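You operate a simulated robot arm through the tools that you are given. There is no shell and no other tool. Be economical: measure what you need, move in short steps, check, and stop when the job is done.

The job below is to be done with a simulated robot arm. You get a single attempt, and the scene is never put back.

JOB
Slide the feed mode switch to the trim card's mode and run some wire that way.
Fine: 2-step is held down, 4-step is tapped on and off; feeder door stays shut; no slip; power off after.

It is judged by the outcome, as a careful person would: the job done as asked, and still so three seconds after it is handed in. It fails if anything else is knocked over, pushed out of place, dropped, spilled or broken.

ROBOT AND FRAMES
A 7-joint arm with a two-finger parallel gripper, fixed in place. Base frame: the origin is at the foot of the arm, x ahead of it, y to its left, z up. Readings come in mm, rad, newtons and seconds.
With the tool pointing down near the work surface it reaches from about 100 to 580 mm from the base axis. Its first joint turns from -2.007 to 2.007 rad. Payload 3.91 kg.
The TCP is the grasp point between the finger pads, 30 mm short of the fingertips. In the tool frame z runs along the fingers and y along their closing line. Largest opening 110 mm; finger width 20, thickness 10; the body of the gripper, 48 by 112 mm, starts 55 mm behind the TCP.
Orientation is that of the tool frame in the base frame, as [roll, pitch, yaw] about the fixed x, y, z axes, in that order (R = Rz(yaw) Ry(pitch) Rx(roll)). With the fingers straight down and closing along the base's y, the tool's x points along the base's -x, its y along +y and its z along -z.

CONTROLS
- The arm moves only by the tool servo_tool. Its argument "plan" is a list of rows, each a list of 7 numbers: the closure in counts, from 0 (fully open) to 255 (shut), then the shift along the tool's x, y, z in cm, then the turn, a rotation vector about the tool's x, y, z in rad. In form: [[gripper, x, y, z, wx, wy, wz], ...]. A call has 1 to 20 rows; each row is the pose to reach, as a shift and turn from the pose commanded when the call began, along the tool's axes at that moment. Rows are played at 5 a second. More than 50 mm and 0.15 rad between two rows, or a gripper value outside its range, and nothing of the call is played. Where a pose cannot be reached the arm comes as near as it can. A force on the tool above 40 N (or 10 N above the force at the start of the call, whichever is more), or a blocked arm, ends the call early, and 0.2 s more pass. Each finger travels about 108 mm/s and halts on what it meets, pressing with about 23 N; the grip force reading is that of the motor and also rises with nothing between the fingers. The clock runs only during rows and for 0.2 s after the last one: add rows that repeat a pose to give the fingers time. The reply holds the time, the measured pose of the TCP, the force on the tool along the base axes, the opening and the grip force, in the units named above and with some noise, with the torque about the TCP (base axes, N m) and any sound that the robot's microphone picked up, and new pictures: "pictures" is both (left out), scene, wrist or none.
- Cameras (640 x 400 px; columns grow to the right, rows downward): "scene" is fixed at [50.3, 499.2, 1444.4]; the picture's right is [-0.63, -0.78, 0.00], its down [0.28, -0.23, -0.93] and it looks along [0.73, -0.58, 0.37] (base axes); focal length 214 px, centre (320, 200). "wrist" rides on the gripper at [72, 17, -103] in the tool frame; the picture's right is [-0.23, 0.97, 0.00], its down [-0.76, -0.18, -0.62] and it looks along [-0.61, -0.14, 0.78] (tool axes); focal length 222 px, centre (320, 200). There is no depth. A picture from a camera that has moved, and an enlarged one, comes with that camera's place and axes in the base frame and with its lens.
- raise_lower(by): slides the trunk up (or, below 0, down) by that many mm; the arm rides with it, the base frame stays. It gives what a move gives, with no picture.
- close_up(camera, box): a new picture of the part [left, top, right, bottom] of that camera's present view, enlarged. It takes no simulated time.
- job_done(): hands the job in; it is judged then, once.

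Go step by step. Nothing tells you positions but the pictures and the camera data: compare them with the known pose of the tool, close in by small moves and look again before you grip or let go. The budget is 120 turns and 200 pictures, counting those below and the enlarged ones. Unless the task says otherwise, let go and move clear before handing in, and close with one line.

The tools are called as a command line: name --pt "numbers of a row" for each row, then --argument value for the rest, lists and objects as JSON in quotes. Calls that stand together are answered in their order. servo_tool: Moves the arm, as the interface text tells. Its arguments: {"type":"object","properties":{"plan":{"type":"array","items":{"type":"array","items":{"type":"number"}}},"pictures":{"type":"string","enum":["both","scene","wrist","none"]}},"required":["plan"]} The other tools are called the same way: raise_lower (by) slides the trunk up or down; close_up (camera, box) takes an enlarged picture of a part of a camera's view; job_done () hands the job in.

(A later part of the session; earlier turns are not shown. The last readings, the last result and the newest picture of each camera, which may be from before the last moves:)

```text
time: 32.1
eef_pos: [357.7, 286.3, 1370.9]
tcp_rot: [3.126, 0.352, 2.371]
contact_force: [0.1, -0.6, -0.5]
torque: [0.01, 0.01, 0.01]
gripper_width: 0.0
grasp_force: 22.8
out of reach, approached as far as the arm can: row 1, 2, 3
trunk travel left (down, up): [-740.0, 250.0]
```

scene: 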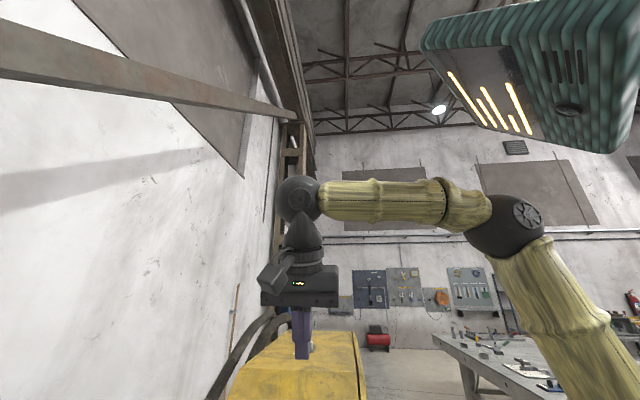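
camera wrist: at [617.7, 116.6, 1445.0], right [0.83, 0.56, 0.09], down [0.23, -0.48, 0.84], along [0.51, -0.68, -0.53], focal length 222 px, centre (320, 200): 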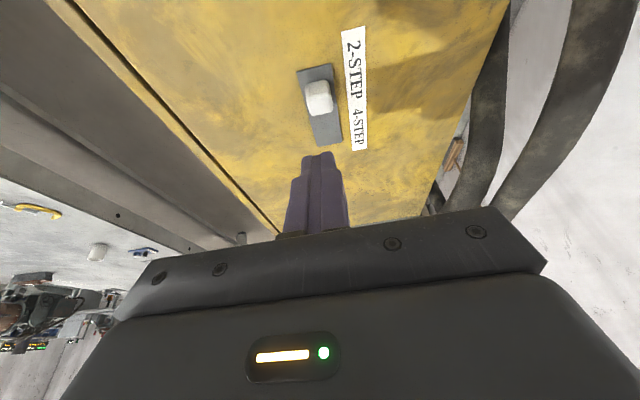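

raise_lower --by -350

close_up --camera "wrist" --box '[0, 0, 640, 400]'

close_up --camera "wrist" --box '[190, 0, 430, 150]'

```text
time: 35.5
eef_pos: [356.8, 286.0, 1022.1]
tcp_rot: [3.125, 0.352, 2.373]
contact_force: [0.3, 0.4, -0.6]
torque: [-0.01, -0.02, 0.01]
gripper_width: 0.0
grasp_force: 23.0
trunk travel left (down, up): [-390.0, 600.0]
```

```text
1.00 times, centred on (320, 200) of wrist (not enlarged: the box is as wide or as high as the picture)
camera zoom: at [294.3, 372.2, 1094.1], right [0.83, 0.56, 0.09], down [0.23, -0.48, 0.85], along [0.51, -0.68, -0.53], focal length 222 px, centre (320, 200)
```

zoom: 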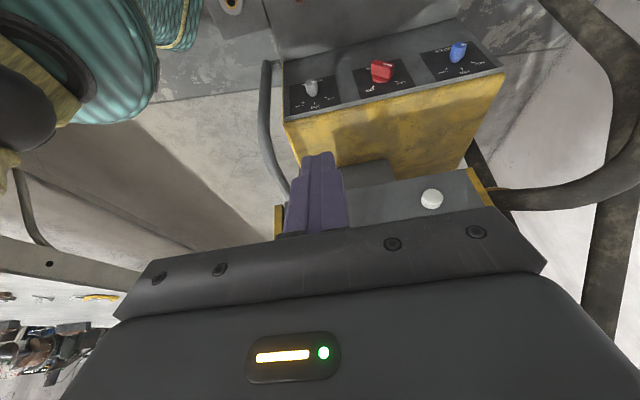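

```text
2.67 times, centred on (310, 75) of wrist
camera zoom: at [294.3, 372.2, 1094.1], right [0.83, 0.56, 0.09], down [0.23, -0.48, 0.85], along [0.51, -0.68, -0.53], focal length 592 px, centre (347, 533)
```

zoom: 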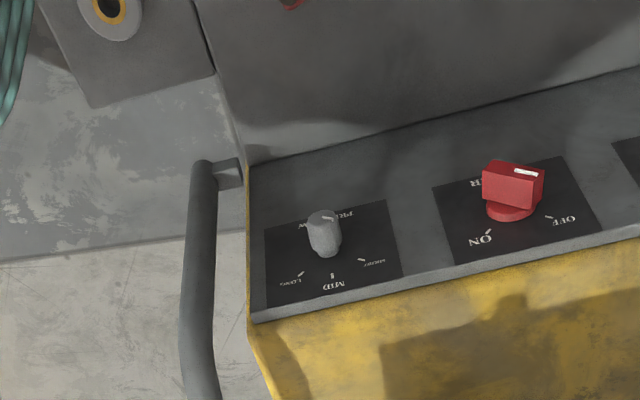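

FEED is at about (575, 253, 945) and POWER directly below at about (560, 258, 665), mark toward OFF; ON is roughly 90° clockwise. I'll lower further for a straight look at POWER.

raise_lower --by -270

close_up --camera "wrist" --box '[0, 0, 640, 400]'

close_up --camera "wrist" --box '[340, 90, 500, 190]'

```text
time: 38.3
eef_pos: [356.6, 287.4, 751.9]
tcp_rot: [3.126, 0.353, 2.373]
contact_force: [0.3, 0.0, 0.3]
torque: [0.0, -0.01, -0.03]
gripper_width: 0.2
grasp_force: 23.3
trunk travel left (down, up): [-120.0, 870.0]
```

```text
1.00 times, centred on (320, 200) of wrist (not enlarged: the box is as wide or as high as the picture)
camera zoom: at [294.2, 372.1, 824.2], right [0.83, 0.56, 0.09], down [0.23, -0.48, 0.85], along [0.51, -0.68, -0.53], focal length 222 px, centre (320, 200)
```

zoom: 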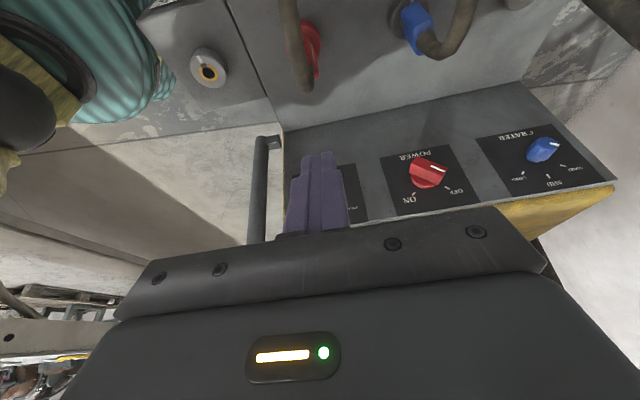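

```text
4.00 times, centred on (420, 140) of wrist
camera zoom: at [294.2, 372.1, 824.2], right [0.83, 0.56, 0.09], down [0.23, -0.48, 0.85], along [0.51, -0.68, -0.53], focal length 888 px, centre (-80, 440)
```

zoom: 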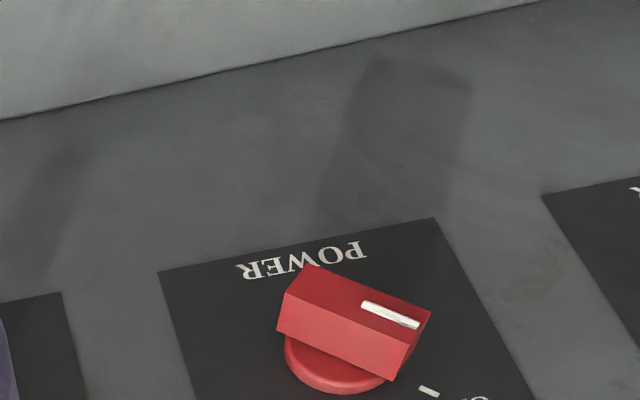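

POWER's bar handle is centred near (563, 271, 636), 45 mm long at 45°, sticking out toward along -f. Before coming in I check the plugs and cables below it.

close_up --camera "wrist" --box '[180, 0, 520, 130]'

servo_tool --pt "255 0 0 0 0 0.14 0" --pt "255 0 0 0 0 0.28 0" --pt "255 0 0 0 0 0.34 0" --pt "255 0 0 0 0 0.34 0" --pictures "wrist"

```text
1.88 times, centred on (350, 65) of wrist
camera zoom: at [294.2, 372.1, 824.2], right [0.83, 0.56, 0.09], down [0.23, -0.48, 0.85], along [0.51, -0.68, -0.53], focal length 418 px, centre (264, 454)
```

zoom: 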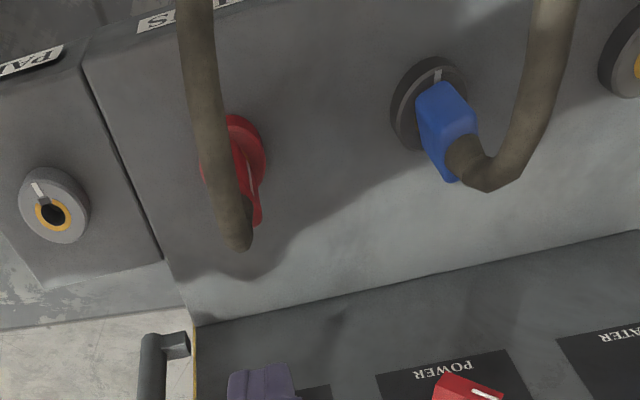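

```text
time: 39.3
eef_pos: [357.1, 286.5, 751.7]
tcp_rot: [3.126, 0.012, 2.376]
contact_force: [0.3, 0.1, -0.3]
torque: [0.03, 0.0, -0.01]
gripper_width: 0.2
grasp_force: 22.4
trunk travel left (down, up): [-120.0, 870.0]
camera wrist: at [315.3, 351.4, 854.8], right [0.84, 0.55, 0.02], down [0.42, -0.66, 0.63], along [0.35, -0.52, -0.78], focal length 222 px, centre (320, 200)
```

wrist: 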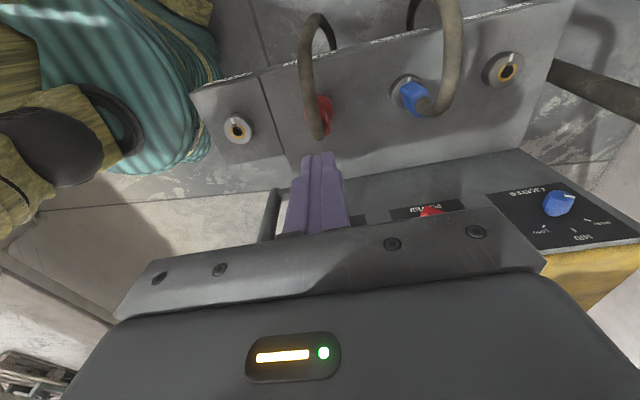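

The blue plug's cable arches up to about z 610–660 in front of the knob, so I'll come from above with a leaning tool and push the bar with closed fingertips. First to a spot high, left of the knob.

servo_tool --pt "255 0 0 0 0 -0.11 0" --pt "255 0 0 0 0 -0.23 0" --pt "255 0 0 0 0 -0.34 0" --pt "255 -1.9 3.7 0 0 -0.34 0" --pt "255 -3.7 7.5 0 0 -0.34 0" --pt "255 -5.6 11.2 0 0 -0.34 0" --pt "255 -7.5 14.9 0 0 -0.34 0" --pt "255 -9.35 18.7 0 0 -0.34 0" --pt "255 -9.35 18.7 0 0 -0.34 0"

```text
time: 41.3
eef_pos: [525.3, 344.6, 754.3]
tcp_rot: [3.126, 0.352, 2.374]
contact_force: [0.0, -0.2, 0.3]
torque: [0.0, 0.01, -0.01]
gripper_width: 0.1
grasp_force: 23.3
out of reach, approached as far as the arm can: row 8, 9
trunk travel left (down, up): [-120.0, 870.0]
camera wrist: at [462.0, 430.1, 826.9], right [0.83, 0.56, 0.09], down [0.23, -0.48, 0.85], along [0.51, -0.68, -0.53], focal length 222 px, centre (320, 200)
```

scene: 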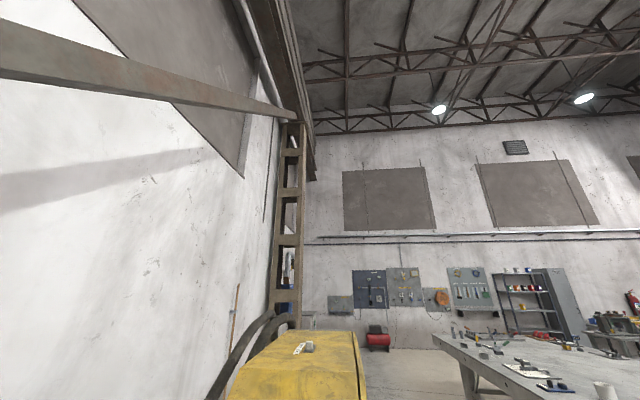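
wrist: 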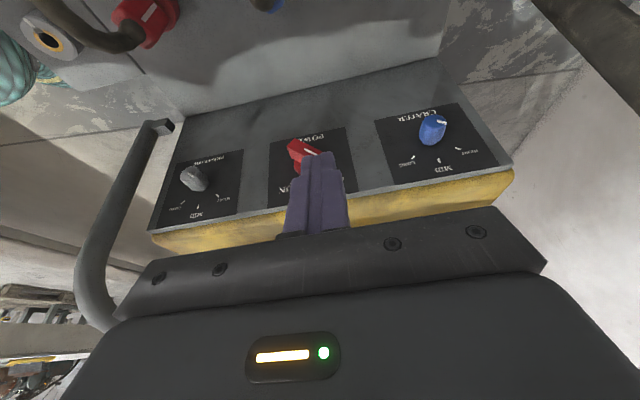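

The reach is limited at this relative height; raising the trunk a bit and going down with the arm gives more reach.

raise_lower --by 100

servo_tool --pt "255 1.15 0 3.13 0 0 0" --pt "255 2.3 0 6.26 0 0 0" --pt "255 3.45 0 9.39 0 0 0" --pt "255 3.45 0 9.39 0 0 0" --pt "255 3.45 0 9.39 0 0 0" --pictures "wrist"

```text
time: 42.6
eef_pos: [524.5, 345.9, 853.2]
tcp_rot: [3.126, 0.352, 2.376]
contact_force: [-0.3, 0.3, 0.0]
torque: [-0.02, 0.0, 0.0]
gripper_width: 0.0
grasp_force: 23.3
trunk travel left (down, up): [-220.0, 770.0]
```

```text
time: 43.8
eef_pos: [526.9, 347.7, 755.3]
tcp_rot: [3.125, 0.353, 2.375]
contact_force: [0.1, -0.8, -0.3]
torque: [0.02, -0.02, 0.05]
gripper_width: 0.1
grasp_force: 23.0
trunk travel left (down, up): [-220.0, 770.0]
camera wrist: at [464.4, 431.6, 827.8], right [0.83, 0.56, 0.09], down [0.23, -0.48, 0.85], along [0.51, -0.68, -0.53], focal length 222 px, centre (320, 200)
```

wrist: 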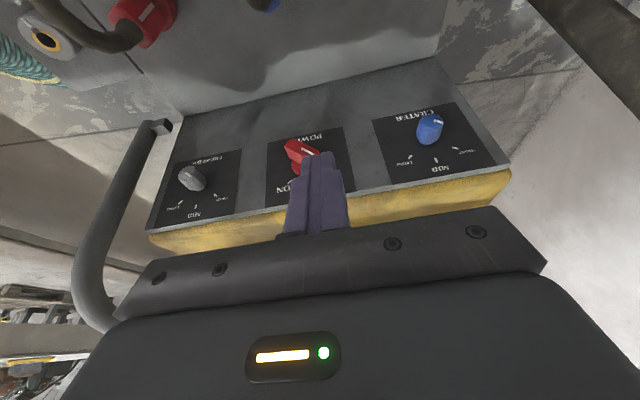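

close_up --camera "wrist" --box '[240, 110, 380, 220]'

```text
3.64 times, centred on (310, 165) of wrist
camera zoom: at [464.4, 431.6, 827.8], right [0.83, 0.56, 0.09], down [0.23, -0.48, 0.85], along [0.51, -0.68, -0.53], focal length 808 px, centre (356, 327)
```

zoom: 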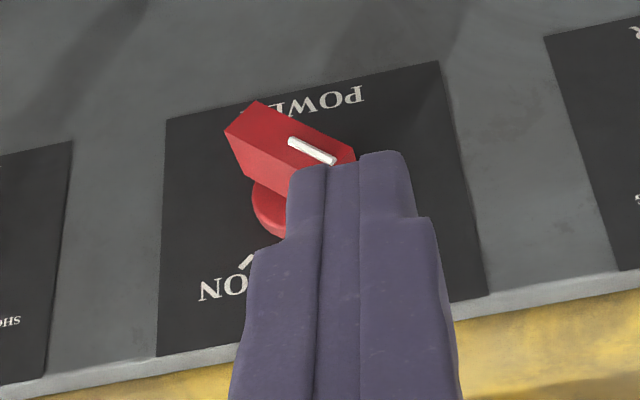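

Two views agree: handle centre (567, 269, 634). I go to the left of the bar and down, tip just above the axis height.

servo_tool --pt "255 -2.4 1.37 1.25 0 0 0" --pt "255 -4.77 2.74 2.5 0 0 0" --pt "255 -4.66 2.72 5.3 0 0 0" --pt "255 -4.55 2.7 8.1 0 0 0" --pt "255 -4.45 2.7 10.9 0 0 0" --pt "255 -4.45 2.7 10.9 0 0 0" --pictures "wrist"

close_up --camera "wrist" --box '[200, 60, 420, 220]'

```text
time: 45.2
eef_pos: [603.4, 311.3, 668.4]
tcp_rot: [3.127, 0.351, 2.371]
contact_force: [-1.0, 0.4, -0.3]
torque: [0.0, 0.01, 0.01]
gripper_width: 0.0
grasp_force: 22.7
trunk travel left (down, up): [-220.0, 770.0]
camera wrist: at [540.5, 395.6, 740.1], right [0.83, 0.56, 0.09], down [0.23, -0.48, 0.85], along [0.51, -0.68, -0.53], focal length 222 px, centre (320, 200)
```

wrist: 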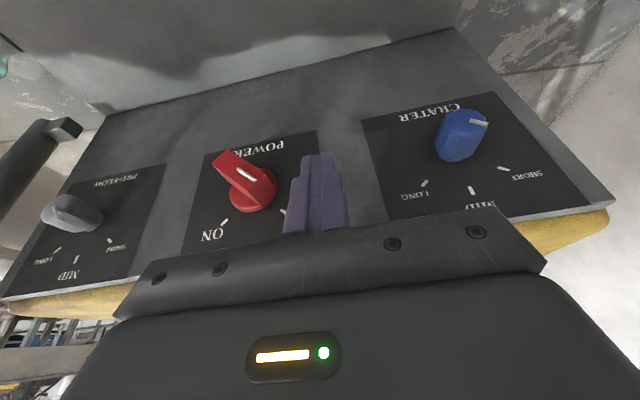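

```text
2.50 times, centred on (310, 140) of wrist
camera zoom: at [540.5, 395.6, 740.1], right [0.83, 0.56, 0.09], down [0.23, -0.48, 0.85], along [0.51, -0.68, -0.53], focal length 555 px, centre (345, 350)
```

zoom: 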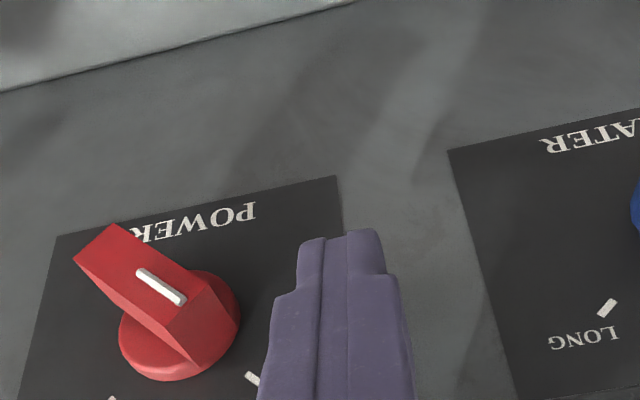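

In position. Now I sweep the tip to the right and upward so the bar swings clockwise to ON.

servo_tool --pt "255 0 -1.5 0 0 0 0" --pt "255 0 -2.7 0 0 0 0" --pt "255 0 -3.1 0 0 0 0" --pt "255 -0.14 -3.4 -0.38 0 0 0" --pt "255 -0.24 -3.75 -0.66 0 0 0" --pt "255 -0.35 -4.2 -0.94 0 0 0" --pt "255 -0.41 -4.7 -1.13 0 0 0" --pt "255 -0.45 -5.2 -1.22 0 0 0" --pt "255 -0.45 -5.2 -1.22 0 0 0" --pictures "none"

close_up --camera "wrist" --box '[200, 60, 420, 220]'

```text
time: 47.2
eef_pos: [567.5, 274.0, 679.9]
tcp_rot: [3.125, 0.353, 2.374]
contact_force: [0.4, -0.1, 0.7]
torque: [-0.04, -0.02, -0.02]
gripper_width: 0.1
grasp_force: 23.0
trunk travel left (down, up): [-220.0, 770.0]
```

```text
2.50 times, centred on (310, 140) of wrist
camera zoom: at [504.5, 358.6, 753.3], right [0.83, 0.56, 0.09], down [0.23, -0.48, 0.85], along [0.51, -0.68, -0.53], focal length 555 px, centre (345, 350)
```

zoom: 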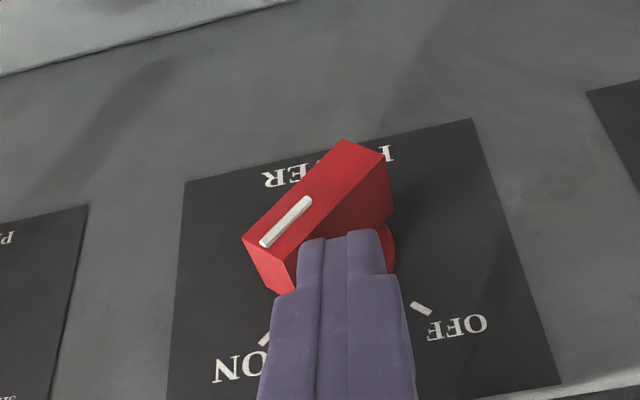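

The bar has swung to ON. I pull the tool back and up, then check the knob and the displays.

servo_tool --pt "255 0 0 -3 0 0 0" --pt "255 0.5 0 -6 0 0 0" --pt "255 4 0 -8 0 0 0" --pt "255 8 0 -9.5 0 0 0" --pt "255 12 0 -11 0 0 0" --pt "255 12 0 -11 0 0 0" --pictures "none"

close_up --camera "wrist" --box '[220, 60, 460, 210]'

```text
time: 48.6
eef_pos: [456.9, 377.1, 742.9]
tcp_rot: [3.125, 0.353, 2.372]
contact_force: [0.1, 0.1, -0.4]
torque: [0.01, -0.03, -0.01]
gripper_width: 0.1
grasp_force: 23.0
trunk travel left (down, up): [-220.0, 770.0]
```

```text
2.67 times, centred on (340, 135) of wrist
camera zoom: at [393.7, 462.7, 815.0], right [0.83, 0.56, 0.09], down [0.23, -0.48, 0.85], along [0.51, -0.68, -0.53], focal length 592 px, centre (267, 373)
```

zoom: 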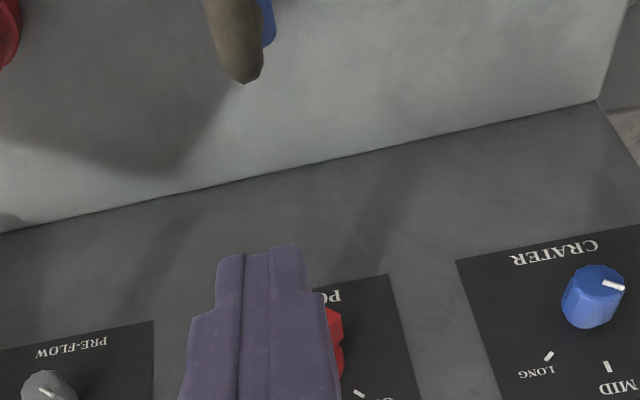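

raise_lower --by 330

close_up --camera "wrist" --box '[0, 0, 640, 400]'

close_up --camera "wrist" --box '[220, 60, 460, 210]'

```text
time: 51.9
eef_pos: [456.9, 377.9, 1072.3]
tcp_rot: [3.126, 0.351, 2.373]
contact_force: [-0.5, -0.1, 0.0]
torque: [-0.01, 0.01, 0.0]
gripper_width: 0.2
grasp_force: 22.9
trunk travel left (down, up): [-550.0, 440.0]
```

```text
1.00 times, centred on (320, 200) of wrist (not enlarged: the box is as wide or as high as the picture)
camera zoom: at [394.1, 462.5, 1144.9], right [0.83, 0.56, 0.09], down [0.23, -0.48, 0.85], along [0.51, -0.68, -0.53], focal length 222 px, centre (320, 200)
```

zoom: 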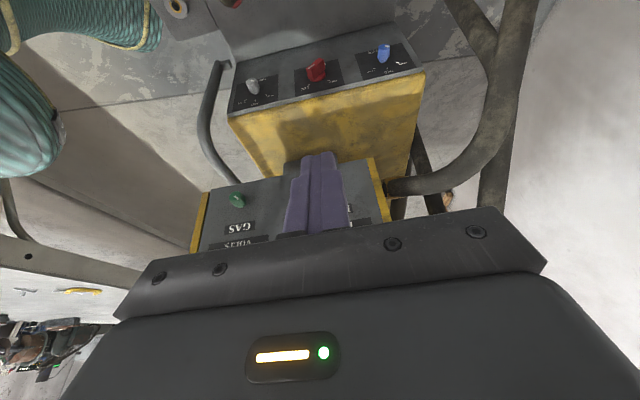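

```text
2.67 times, centred on (340, 135) of wrist
camera zoom: at [394.1, 462.5, 1144.9], right [0.83, 0.56, 0.09], down [0.23, -0.48, 0.85], along [0.51, -0.68, -0.53], focal length 592 px, centre (267, 373)
```

zoom: 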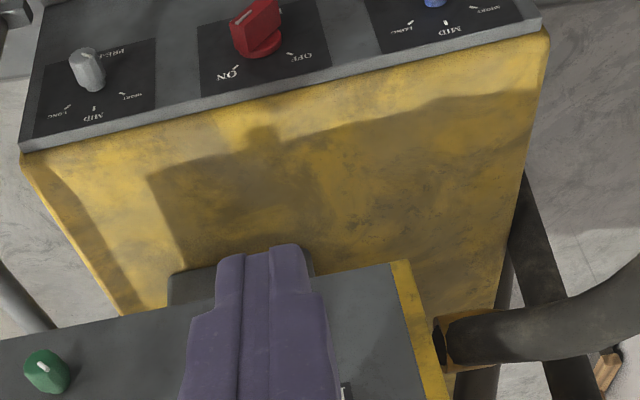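

POWER is at ON. Next I turn the tool nearly horizontal, in front of the feeder, to press FEED.

servo_tool --pt "255 0 0 0 0 -0.14 0" --pt "255 0 0 0 0 -0.28 0" --pt "255 0 0 0 0 -0.42 0" --pt "255 0 0 0 0 -0.56 0" --pt "255 0 0 0 0 -0.7 0" --pt "255 0 0 0 0 -0.84 0" --pt "255 0 0 0 0 -0.98 0" --pt "255 0 0 0 0 -1.1 0" --pt "255 0 0 0 0 -1.1 0"

```text
time: 53.9
eef_pos: [457.1, 376.9, 1072.7]
tcp_rot: [3.012, 1.452, 2.248]
contact_force: [0.8, -1.0, -0.4]
torque: [0.0, 0.0, -0.01]
gripper_width: 0.1
grasp_force: 22.8
trunk travel left (down, up): [-550.0, 440.0]
camera wrist: at [389.7, 468.8, 1013.0], right [0.69, 0.68, 0.24], down [-0.52, 0.23, 0.83], along [0.51, -0.69, 0.51], focal length 222 px, centre (320, 200)
```

scene: 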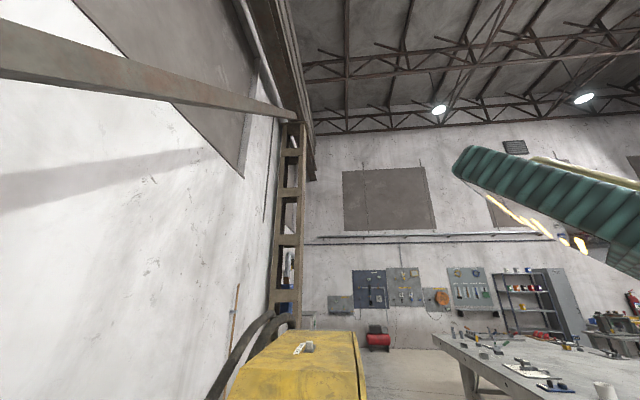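
wrist: 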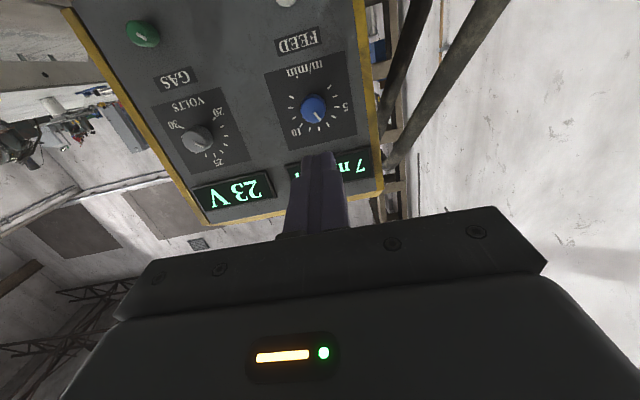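

The displays read 23 V and 7 m/min, so power is on. I lower to FEED height.

raise_lower --by -125

close_up --camera "wrist" --box '[0, 0, 640, 400]'

close_up --camera "wrist" --box '[220, 60, 420, 200]'

```text
time: 55.4
eef_pos: [456.9, 377.0, 948.8]
tcp_rot: [3.016, 1.453, 2.252]
contact_force: [0.1, -0.8, 0.8]
torque: [-0.03, 0.01, 0.0]
gripper_width: 0.1
grasp_force: 23.6
trunk travel left (down, up): [-425.0, 565.0]
```

```text
1.00 times, centred on (320, 200) of wrist (not enlarged: the box is as wide or as high as the picture)
camera zoom: at [389.6, 468.7, 888.2], right [0.69, 0.68, 0.24], down [-0.51, 0.23, 0.83], along [0.51, -0.69, 0.51], focal length 222 px, centre (320, 200)
```

zoom: 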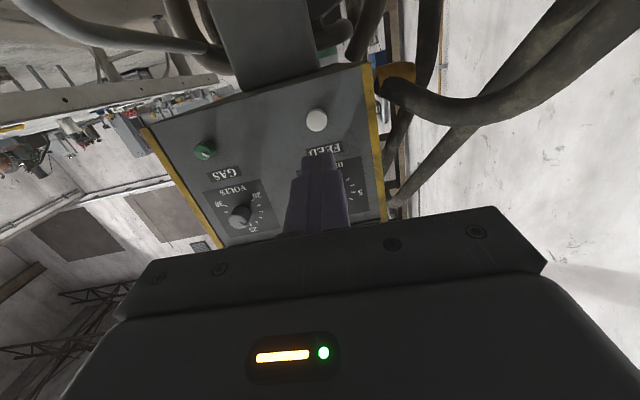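

```text
2.86 times, centred on (320, 130) of wrist
camera zoom: at [389.6, 468.7, 888.2], right [0.69, 0.68, 0.24], down [-0.51, 0.23, 0.83], along [0.51, -0.69, 0.51], focal length 635 px, centre (320, 400)
```

zoom: 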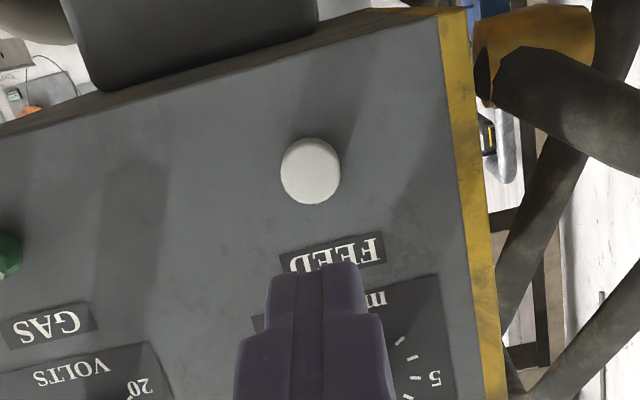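

FEED confirmed at (575, 254, 945). I move to 20 mm in front of it.

servo_tool --pt "255 -0.45 -0.2 4.0 0 0 0" --pt "255 -0.9 -0.4 8.0 0 0 0" --pt "255 -1.39 -0.57 11.9 0 0 0" --pt "255 -1.39 -0.57 11.9 0 0 0" --pictures "wrist"

```text
time: 56.4
eef_pos: [539.2, 289.6, 946.5]
tcp_rot: [3.019, 1.453, 2.257]
contact_force: [0.1, -0.4, -0.6]
torque: [0.02, 0.0, -0.01]
gripper_width: 0.2
grasp_force: 22.6
trunk travel left (down, up): [-425.0, 565.0]
camera wrist: at [472.4, 381.2, 888.3], right [0.69, 0.68, 0.24], down [-0.51, 0.23, 0.83], along [0.51, -0.69, 0.51], focal length 222 px, centre (320, 200)
```

wrist: 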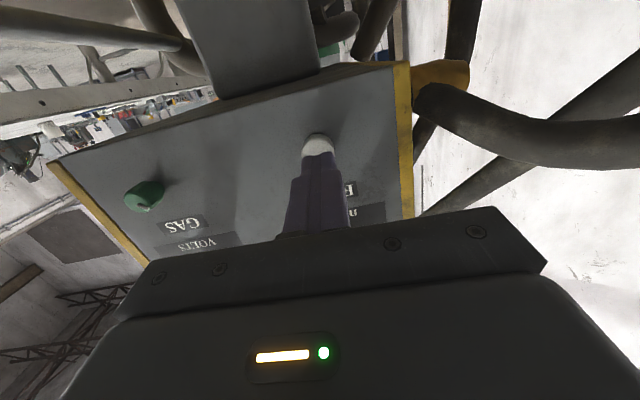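

Well aligned. I press forward gently and hold.

servo_tool --pt "255 -0.1 0 0.8 0 0 0" --pt "255 -0.2 0 1.6 0 0 0" --pt "255 -0.23 0 1.9 0 0 0" --pt "255 -0.26 0 2.1 0 0 0" --pt "255 -0.28 0 2.3 0 0 0" --pt "255 -0.3 0 2.45 0 0 0" --pt "255 -0.32 0 2.6 0 0 0" --pt "255 -0.32 0 2.6 0 0 0" --pt "255 -0.32 0 2.6 0 0 0" --pictures "wrist"

```text
time: 58.4
eef_pos: [558.4, 272.8, 946.6]
tcp_rot: [3.017, 1.452, 2.253]
contact_force: [-3.6, 1.1, 0.6]
torque: [-0.02, -0.03, -0.06]
gripper_width: 0.2
grasp_force: 23.6
trunk travel left (down, up): [-425.0, 565.0]
camera wrist: at [490.7, 364.1, 888.1], right [0.69, 0.68, 0.24], down [-0.51, 0.23, 0.83], along [0.51, -0.69, 0.51], focal length 222 px, centre (320, 200)
```

wrist: 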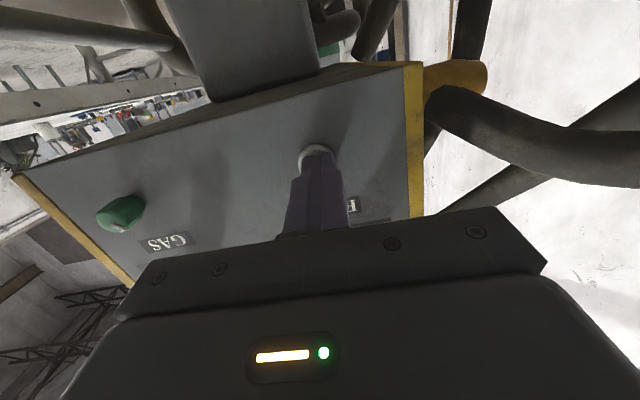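

Light contact (about 4 N) and no sound yet. I press deeper and hold.

servo_tool --pt "255 -0.02 0 0.15 0 0 0" --pt "255 -0.04 0 0.3 0 0 0" --pt "255 -0.06 0 0.45 0 0 0" --pt "255 -0.07 0 0.55 0 0 0" --pt "255 -0.07 0 0.55 0 0 0" --pt "255 -0.07 0 0.55 0 0 0" --pt "255 -0.07 0 0.55 0 0 0" --pictures "wrist"

```text
time: 60.0
eef_pos: [559.5, 271.3, 946.8]
tcp_rot: [3.018, 1.454, 2.255]
contact_force: [-31.0, 17.6, -6.5]
torque: [0.0, -0.03, -0.35]
gripper_width: 0.0
grasp_force: 22.7
trunk travel left (down, up): [-425.0, 565.0]
camera wrist: at [492.2, 362.4, 887.8], right [0.69, 0.68, 0.24], down [-0.52, 0.23, 0.83], along [0.51, -0.69, 0.51], focal length 222 px, centre (320, 200)
```

wrist: 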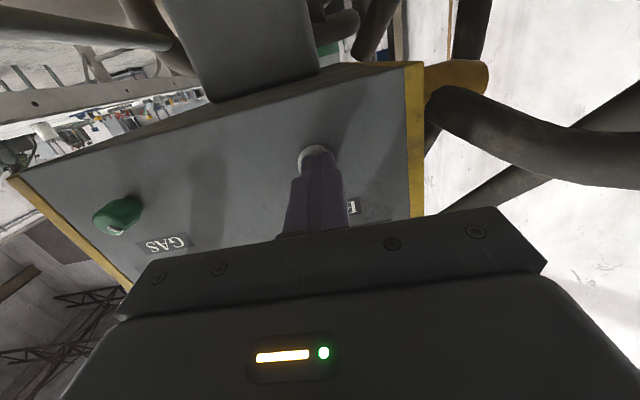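

The button is bottomed at about 36 N. I ease slightly, keep holding, and look at the wider view and listen.

servo_tool --pt "255 0.01 0 -0.1 0 0 0" --pt "255 0.01 0 -0.1 0 0 0" --pt "255 0.01 0 -0.1 0 0 0" --pt "255 0.01 0 -0.1 0 0 0" --pt "255 0.01 0 -0.1 0 0 0" --pt "255 0.01 0 -0.1 0 0 0"

close_up --camera "wrist" --box '[260, 120, 380, 200]'

```text
time: 61.4
eef_pos: [558.9, 271.0, 948.1]
tcp_rot: [3.019, 1.455, 2.256]
contact_force: [-25.1, 17.1, -8.4]
torque: [0.09, 0.06, -0.17]
gripper_width: 0.0
grasp_force: 23.0
trunk travel left (down, up): [-425.0, 565.0]
camera wrist: at [492.3, 362.8, 888.3], right [0.69, 0.68, 0.24], down [-0.52, 0.23, 0.83], along [0.51, -0.69, 0.51], focal length 222 px, centre (320, 200)
```

scene: 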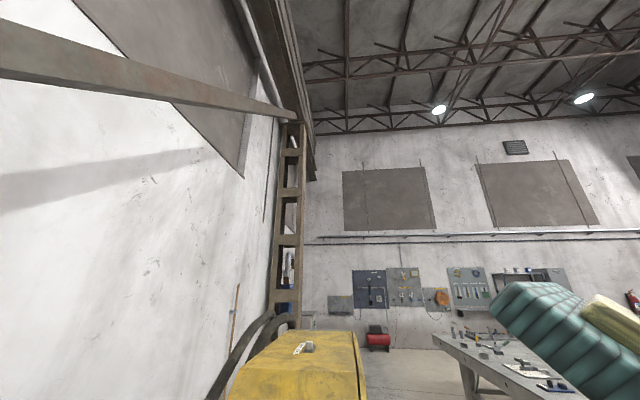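
wrist: 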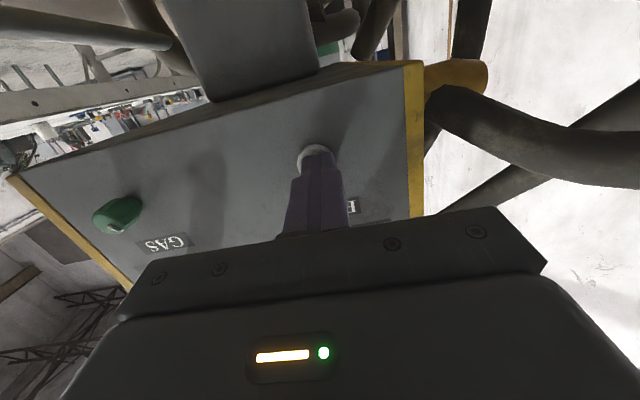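

```text
5.00 times, centred on (320, 160) of wrist
camera zoom: at [492.3, 362.8, 888.3], right [0.69, 0.68, 0.24], down [-0.52, 0.23, 0.83], along [0.51, -0.69, 0.51], focal length 1111 px, centre (320, 400)
```

zoom: 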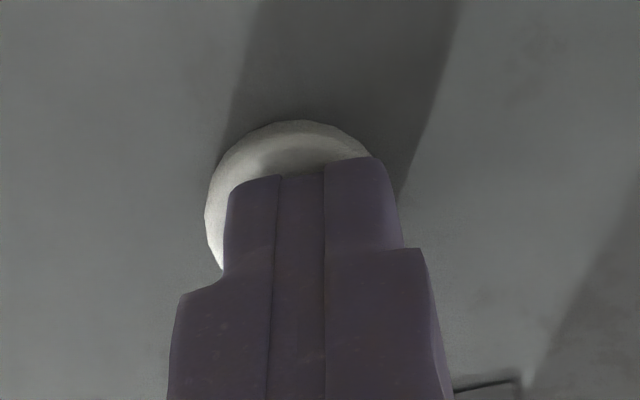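

The button is visibly held in, about 4 seconds so far. I release it and back off to look at the displays and the torch side.

servo_tool --pt "255 0.12 0 -1 0 0 0" --pt "255 0.4 0 -4 0 0 0" --pt "255 0.8 0 -8 0 0 0" --pt "255 1.2 0 -12 0 0 0" --pt "255 -3.5 0 -15 0 0 0" --pt "255 -8 0 -18 0 0 0" --pt "255 -12.5 0 -21 0 0 0" --pt "255 -12.5 0 -21 0 0 0" --pictures "wrist"

close_up --camera "wrist" --box '[100, 0, 420, 200]'

```text
refused: row 5 steps farther than a row can; nothing moved
```

```text
2.00 times, centred on (260, 100) of wrist
camera zoom: at [492.3, 362.8, 888.3], right [0.69, 0.68, 0.24], down [-0.52, 0.23, 0.83], along [0.51, -0.69, 0.51], focal length 444 px, centre (440, 400)
```

zoom: 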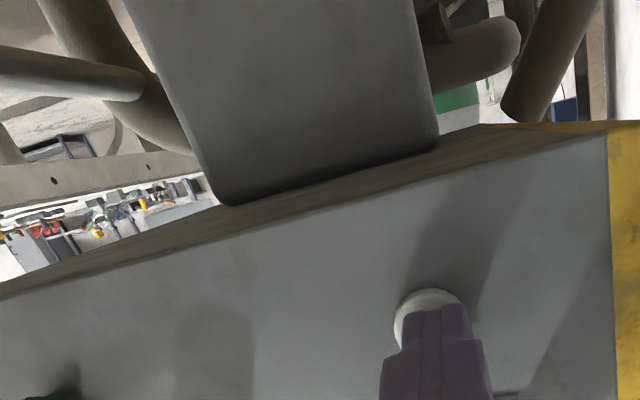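

The step was too large, so I repeat it in smaller steps.

servo_tool --pt "255 0.12 0 -1 0 0 0" --pt "255 0.4 0 -4 0 0 0" --pt "255 0.8 0 -8 0 0 0" --pt "255 1.2 0 -12 0 0 0" --pt "255 -2 0 -14 0 0 0" --pt "255 -6 0 -16 0 0 0" --pt "255 -10 0 -18 0 0 0" --pt "255 -12.5 0 -20 0 0 0" --pt "255 -12.5 0 -20 0 0 0" --pictures "wrist"

close_up --camera "wrist" --box '[100, 0, 420, 200]'

```text
time: 63.4
eef_pos: [426.5, 394.1, 1093.4]
tcp_rot: [3.019, 1.451, 2.257]
contact_force: [0.0, -0.3, -0.8]
torque: [-0.01, 0.01, 0.01]
gripper_width: 0.2
grasp_force: 22.7
trunk travel left (down, up): [-425.0, 565.0]
camera wrist: at [358.9, 485.2, 1034.8], right [0.69, 0.68, 0.24], down [-0.51, 0.23, 0.83], along [0.51, -0.69, 0.51], focal length 222 px, centre (320, 200)
```

wrist: 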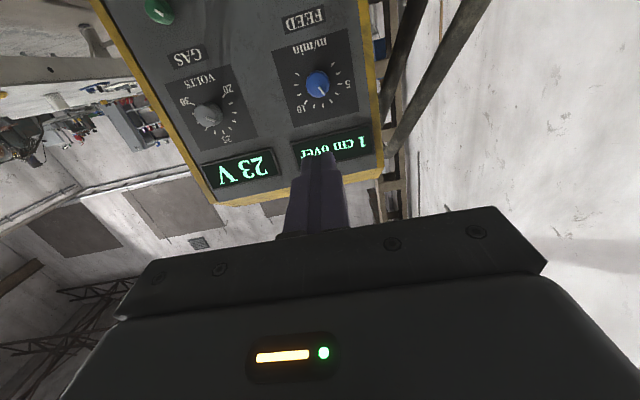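

```text
2.00 times, centred on (260, 100) of wrist
camera zoom: at [358.9, 485.2, 1034.8], right [0.69, 0.68, 0.24], down [-0.51, 0.23, 0.83], along [0.51, -0.69, 0.51], focal length 444 px, centre (440, 400)
```

zoom: 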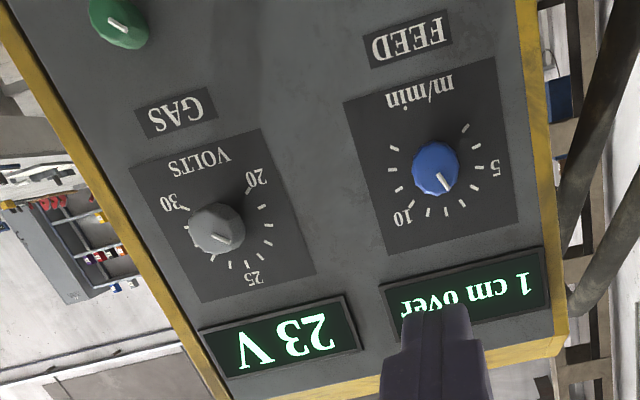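

The speed display now reads "1 cm over"; I shift sideways to read all of it.

servo_tool --pt "255 0 4 -1 0 0 0" --pt "255 0 8 -2 0 0 0" --pt "255 0 8 -2 0 0 0" --pictures "none"

close_up --camera "wrist" --box '[100, 60, 420, 220]'

```text
time: 64.2
eef_pos: [463.7, 454.3, 1093.7]
tcp_rot: [3.047, 1.451, 2.282]
contact_force: [1.1, -0.2, -0.7]
torque: [-0.01, 0.01, -0.03]
gripper_width: 0.0
grasp_force: 22.9
out of reach, approached as far as the arm can: row 2, 3
trunk travel left (down, up): [-425.0, 565.0]
```

```text
2.00 times, centred on (260, 140) of wrist
camera zoom: at [395.7, 545.7, 1034.4], right [0.69, 0.68, 0.24], down [-0.51, 0.23, 0.83], along [0.51, -0.69, 0.51], focal length 444 px, centre (440, 320)
```

zoom: 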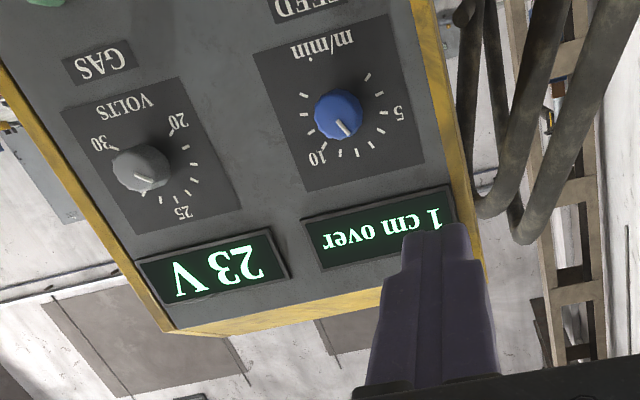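

close_up --camera "wrist" --box '[230, 130, 350, 210]'

close_up --camera "wrist" --box '[300, 0, 640, 220]'

```text
5.00 times, centred on (290, 170) of wrist
camera zoom: at [395.7, 545.7, 1034.4], right [0.69, 0.68, 0.24], down [-0.51, 0.23, 0.83], along [0.51, -0.69, 0.51], focal length 1111 px, centre (470, 350)
```

zoom: 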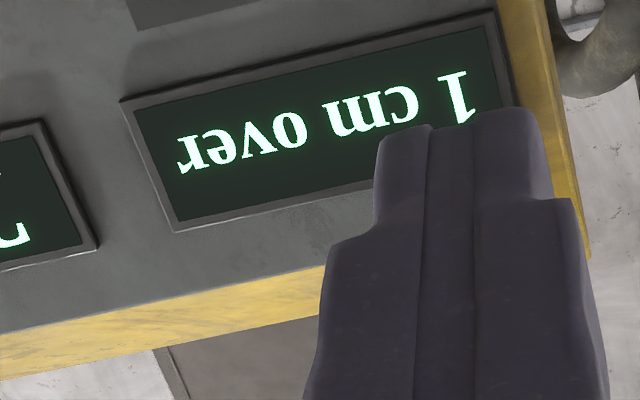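

```text
1.82 times, centred on (470, 110) of wrist
camera zoom: at [395.7, 545.7, 1034.4], right [0.69, 0.68, 0.24], down [-0.51, 0.23, 0.83], along [0.51, -0.69, 0.51], focal length 404 px, centre (47, 364)
```

zoom: 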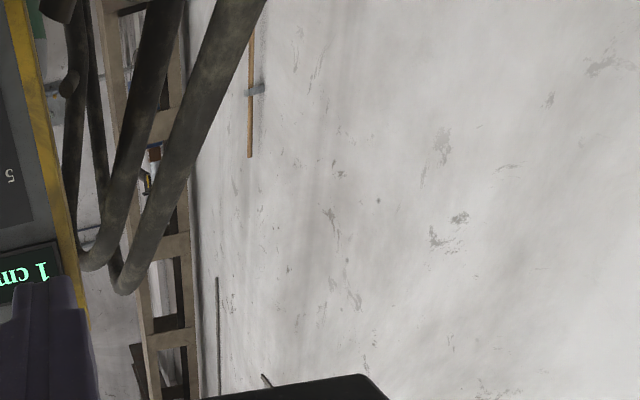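

The display reads "1 cm over" after the hold, meaning some wire ran. Placards on the cart to the left may explain this, so I look that way before going on.

servo_tool --pt "255 -0.8 -1.9 0.3 0 0.14 0" --pt "255 -1.6 -3.7 0.6 0 0.28 0" --pt "255 -2.4 -5.5 0.9 0 0.42 0" --pt "255 -3.2 -7.4 1.2 0 0.56 0" --pt "255 -4.0 -9.2 1.5 0 0.7 0" --pt "255 -4.9 -11.1 1.8 0 0.84 0" --pt "255 -5.7 -13 2.1 0 0.98 0" --pt "255 -6.5 -14.8 2.45 0 1.1 0" --pt "255 -6.5 -14.8 2.45 0 1.1 0" --pictures "wrist"

```text
time: 66.2
eef_pos: [382.4, 324.8, 1156.1]
tcp_rot: [3.128, 0.351, 2.373]
contact_force: [-0.6, 0.5, -0.3]
torque: [0.01, 0.02, 0.01]
gripper_width: 0.2
grasp_force: 23.0
trunk travel left (down, up): [-425.0, 565.0]
camera wrist: at [319.4, 410.6, 1229.2], right [0.83, 0.56, 0.09], down [0.23, -0.48, 0.84], along [0.51, -0.68, -0.53], focal length 222 px, centre (320, 200)
```

wrist: 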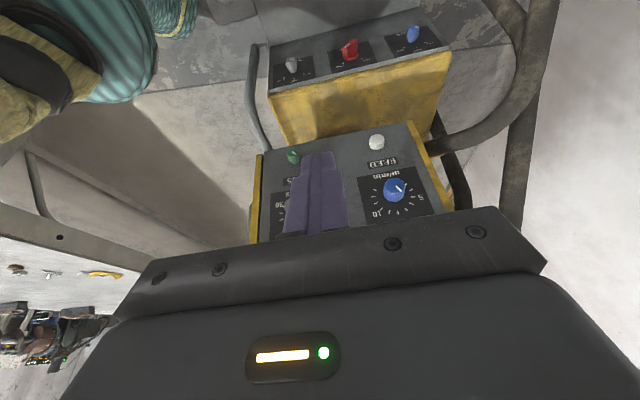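

servo_tool --pt "255 0 0 0 -0.047 0 -0.128" --pt "255 0 0 0 -0.094 0 -0.256" --pt "255 0 0 0 -0.141 0 -0.384" --pt "255 0 0 0 -0.188 0 -0.513" --pt "255 0 0 0 -0.235 0 -0.641" --pt "255 0 0 0 -0.282 0 -0.769" --pt "255 0 0 0 -0.329 0 -0.897" --pt "255 0 0 0 -0.376 0 -1.026" --pt "255 0 0 0 -0.423 0 -1.154" --pt "255 0 0 0 -0.47 0 -1.282" --pt "255 0 0 0 -0.517 0 -1.41" --pt "255 0 0 0 -0.517 0 -1.41" --pictures "wrist"

```text
time: 68.8
eef_pos: [380.3, 324.3, 1155.3]
tcp_rot: [-3.141, 0.367, -2.401]
contact_force: [0.0, 1.7, -0.7]
torque: [-0.02, 0.03, -0.01]
gripper_width: 0.0
grasp_force: 22.9
trunk travel left (down, up): [-425.0, 565.0]
camera wrist: at [293.9, 269.1, 1226.8], right [-0.5, 0.86, 0.08], down [0.48, 0.2, 0.85], along [0.72, 0.47, -0.51], focal length 222 px, centre (320, 200)
```

wrist: 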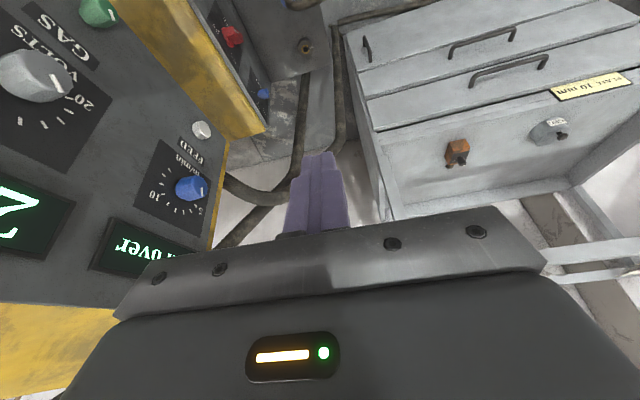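

servo_tool --pt "255 0 0 0 -0.047 0 -0.128" --pt "255 0 0 0 -0.094 0 -0.256" --pt "255 0 0 0 -0.141 0 -0.384" --pt "255 0 0 0 -0.188 0 -0.513" --pt "255 0 0 0 -0.235 0 -0.641" --pt "255 0 0 0 -0.235 0 -0.641" --pictures "wrist"

close_up --camera "wrist" --box '[320, 0, 640, 200]'

close_up --camera "wrist" --box '[480, 100, 640, 300]'

```text
time: 70.2
eef_pos: [380.5, 325.4, 1155.7]
tcp_rot: [-3.131, 0.363, -1.713]
contact_force: [-0.5, 0.1, -1.0]
torque: [0.05, 0.0, -0.01]
gripper_width: 0.0
grasp_force: 23.2
trunk travel left (down, up): [-425.0, 565.0]
camera wrist: at [349.8, 226.9, 1227.4], right [-0.93, 0.35, 0.07], down [0.24, 0.46, 0.85], along [0.27, 0.81, -0.51], focal length 222 px, centre (320, 200)
```

wrist: 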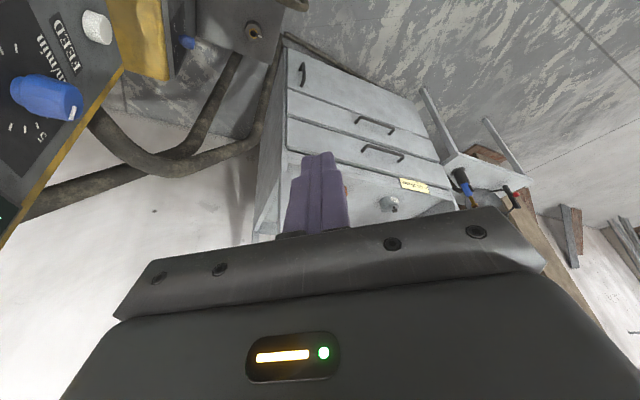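

```text
2.00 times, centred on (480, 100) of wrist
camera zoom: at [349.8, 226.9, 1227.4], right [-0.93, 0.35, 0.07], down [0.24, 0.46, 0.85], along [0.27, 0.81, -0.51], focal length 444 px, centre (0, 400)
```

zoom: 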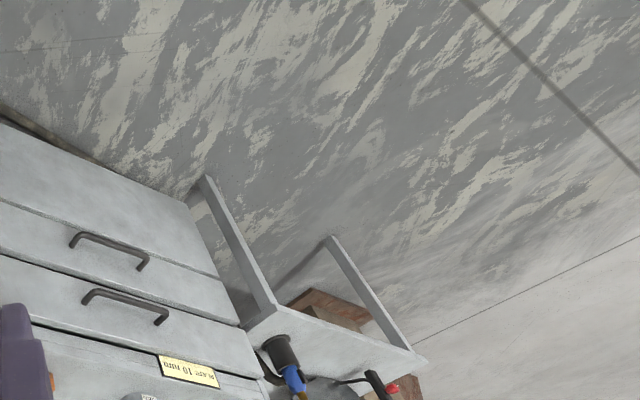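

```text
2.00 times, centred on (560, 200) of wrist
camera zoom: at [349.8, 226.9, 1227.4], right [-0.93, 0.35, 0.07], down [0.24, 0.46, 0.85], along [0.27, 0.81, -0.51], focal length 444 px, centre (-160, 200)
```

zoom: 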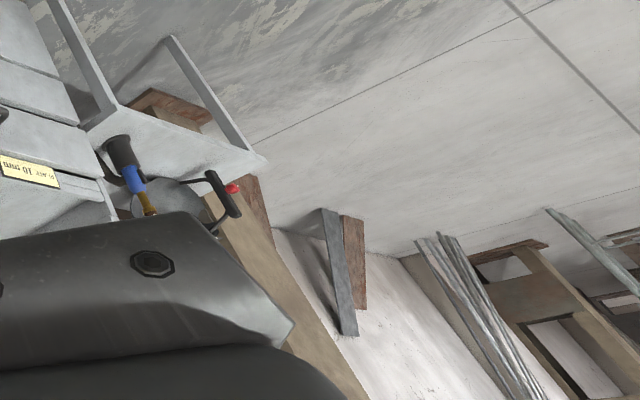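

A torch with a copper nozzle hangs on the cart. I turn a little more and level the camera to look for its wire.

servo_tool --pt "255 0 0 0 -0.047 0 -0.128" --pt "255 0 0 0 -0.094 0 -0.256" --pt "255 0 0 0 -0.141 0 -0.384" --pt "255 0 0 0 -0.188 0 -0.513" --pt "255 0 0 0 -0.188 0 -0.513" --pictures "wrist"

servo_tool --pt "255 0 0 0 0 0.14 0" --pt "255 0 0 0 0 -0.0 0" --pt "255 0 0 0 0 -0.14 0" --pt "255 0 0 0 0 -0.25 0" --pt "255 0 0 0 0 -0.25 0" --pictures "wrist"

```text
time: 71.4
eef_pos: [381.4, 324.9, 1157.0]
tcp_rot: [-3.125, 0.356, -1.167]
contact_force: [-0.1, 0.2, -0.3]
torque: [0.0, 0.03, 0.0]
gripper_width: 0.1
grasp_force: 23.4
trunk travel left (down, up): [-425.0, 565.0]
camera wrist: at [406.8, 225.2, 1227.9], right [-0.98, -0.18, 0.07], down [-0.04, 0.52, 0.85], along [-0.19, 0.83, -0.52], focal length 222 px, centre (320, 200)
```

wrist: 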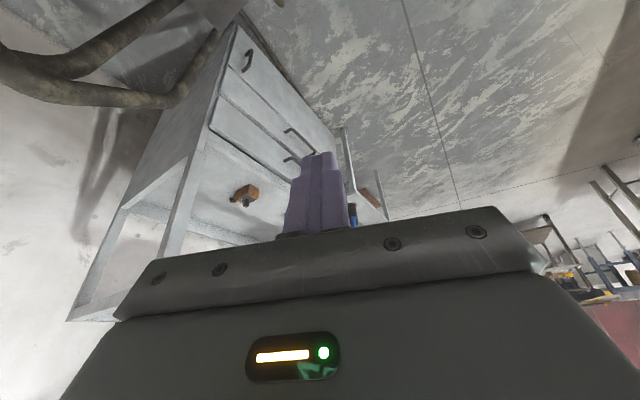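

```text
time: 72.6
eef_pos: [382.0, 324.2, 1155.7]
tcp_rot: [-3.124, 0.607, -1.166]
contact_force: [0.1, 0.2, 1.2]
torque: [-0.03, 0.0, 0.02]
gripper_width: 0.3
grasp_force: 22.6
trunk travel left (down, up): [-425.0, 565.0]
camera wrist: at [412.4, 211.1, 1199.8], right [-0.97, -0.21, 0.12], down [0.05, 0.31, 0.95], along [-0.23, 0.93, -0.29], focal length 222 px, centre (320, 200)
```

wrist: 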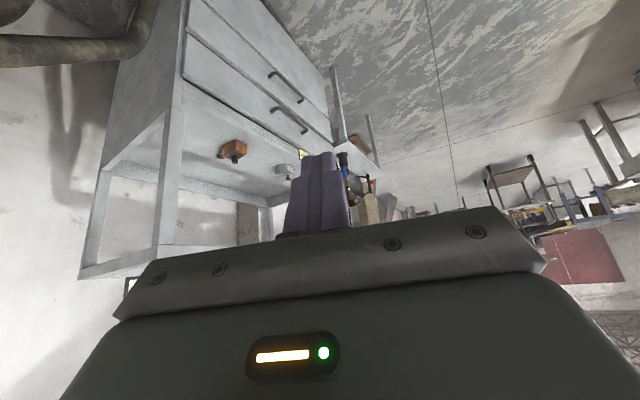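

servo_tool --pt "255 0 0 0 0.074 0 0.107" --pt "255 0 0 0 0.148 0 0.214" --pt "255 0 0 0 0.171 0 0.246" --pt "255 0 0 0 0.171 0 0.246" --pictures "wrist"

close_up --camera "wrist" --box '[340, 130, 460, 210]'

```text
time: 73.6
eef_pos: [381.1, 324.4, 1155.6]
tcp_rot: [-3.124, 0.611, -1.465]
contact_force: [0.0, 0.5, 0.1]
torque: [0.03, -0.01, 0.01]
gripper_width: 0.1
grasp_force: 22.8
trunk travel left (down, up): [-425.0, 565.0]
camera wrist: at [376.8, 207.3, 1199.2], right [-0.99, 0.09, 0.12], down [0.14, 0.28, 0.95], along [0.05, 0.96, -0.29], focal length 222 px, centre (320, 200)
```

wrist: 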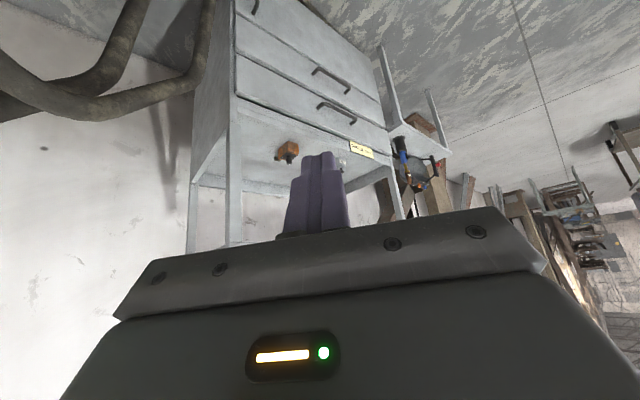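

```text
5.00 times, centred on (400, 170) of wrist
camera zoom: at [376.8, 207.3, 1199.2], right [-0.99, 0.09, 0.12], down [0.14, 0.28, 0.95], along [0.05, 0.96, -0.29], focal length 1111 px, centre (-80, 350)
```

zoom: 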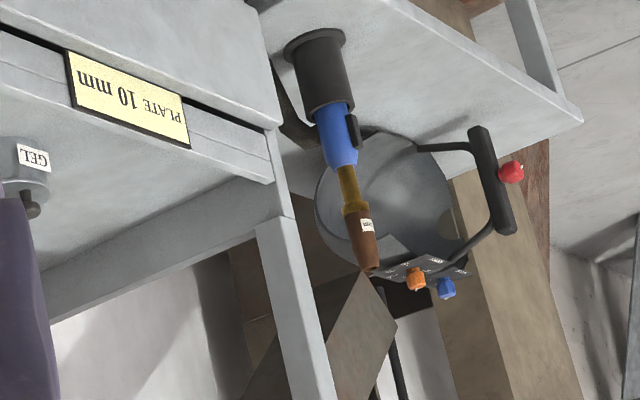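

close_up --camera "wrist" --box '[400, 170, 430, 190]'

```text
16.00 times, centred on (415, 180) of wrist
camera zoom: at [376.8, 207.3, 1199.2], right [-0.99, 0.09, 0.12], down [0.14, 0.28, 0.95], along [0.05, 0.96, -0.29], focal length 3554 px, centre (-1200, 520)
```

zoom: 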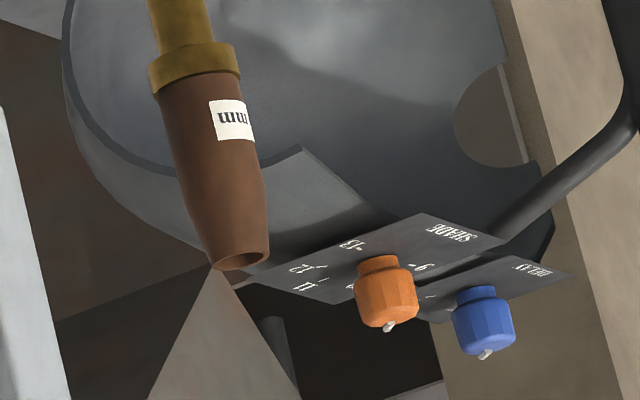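

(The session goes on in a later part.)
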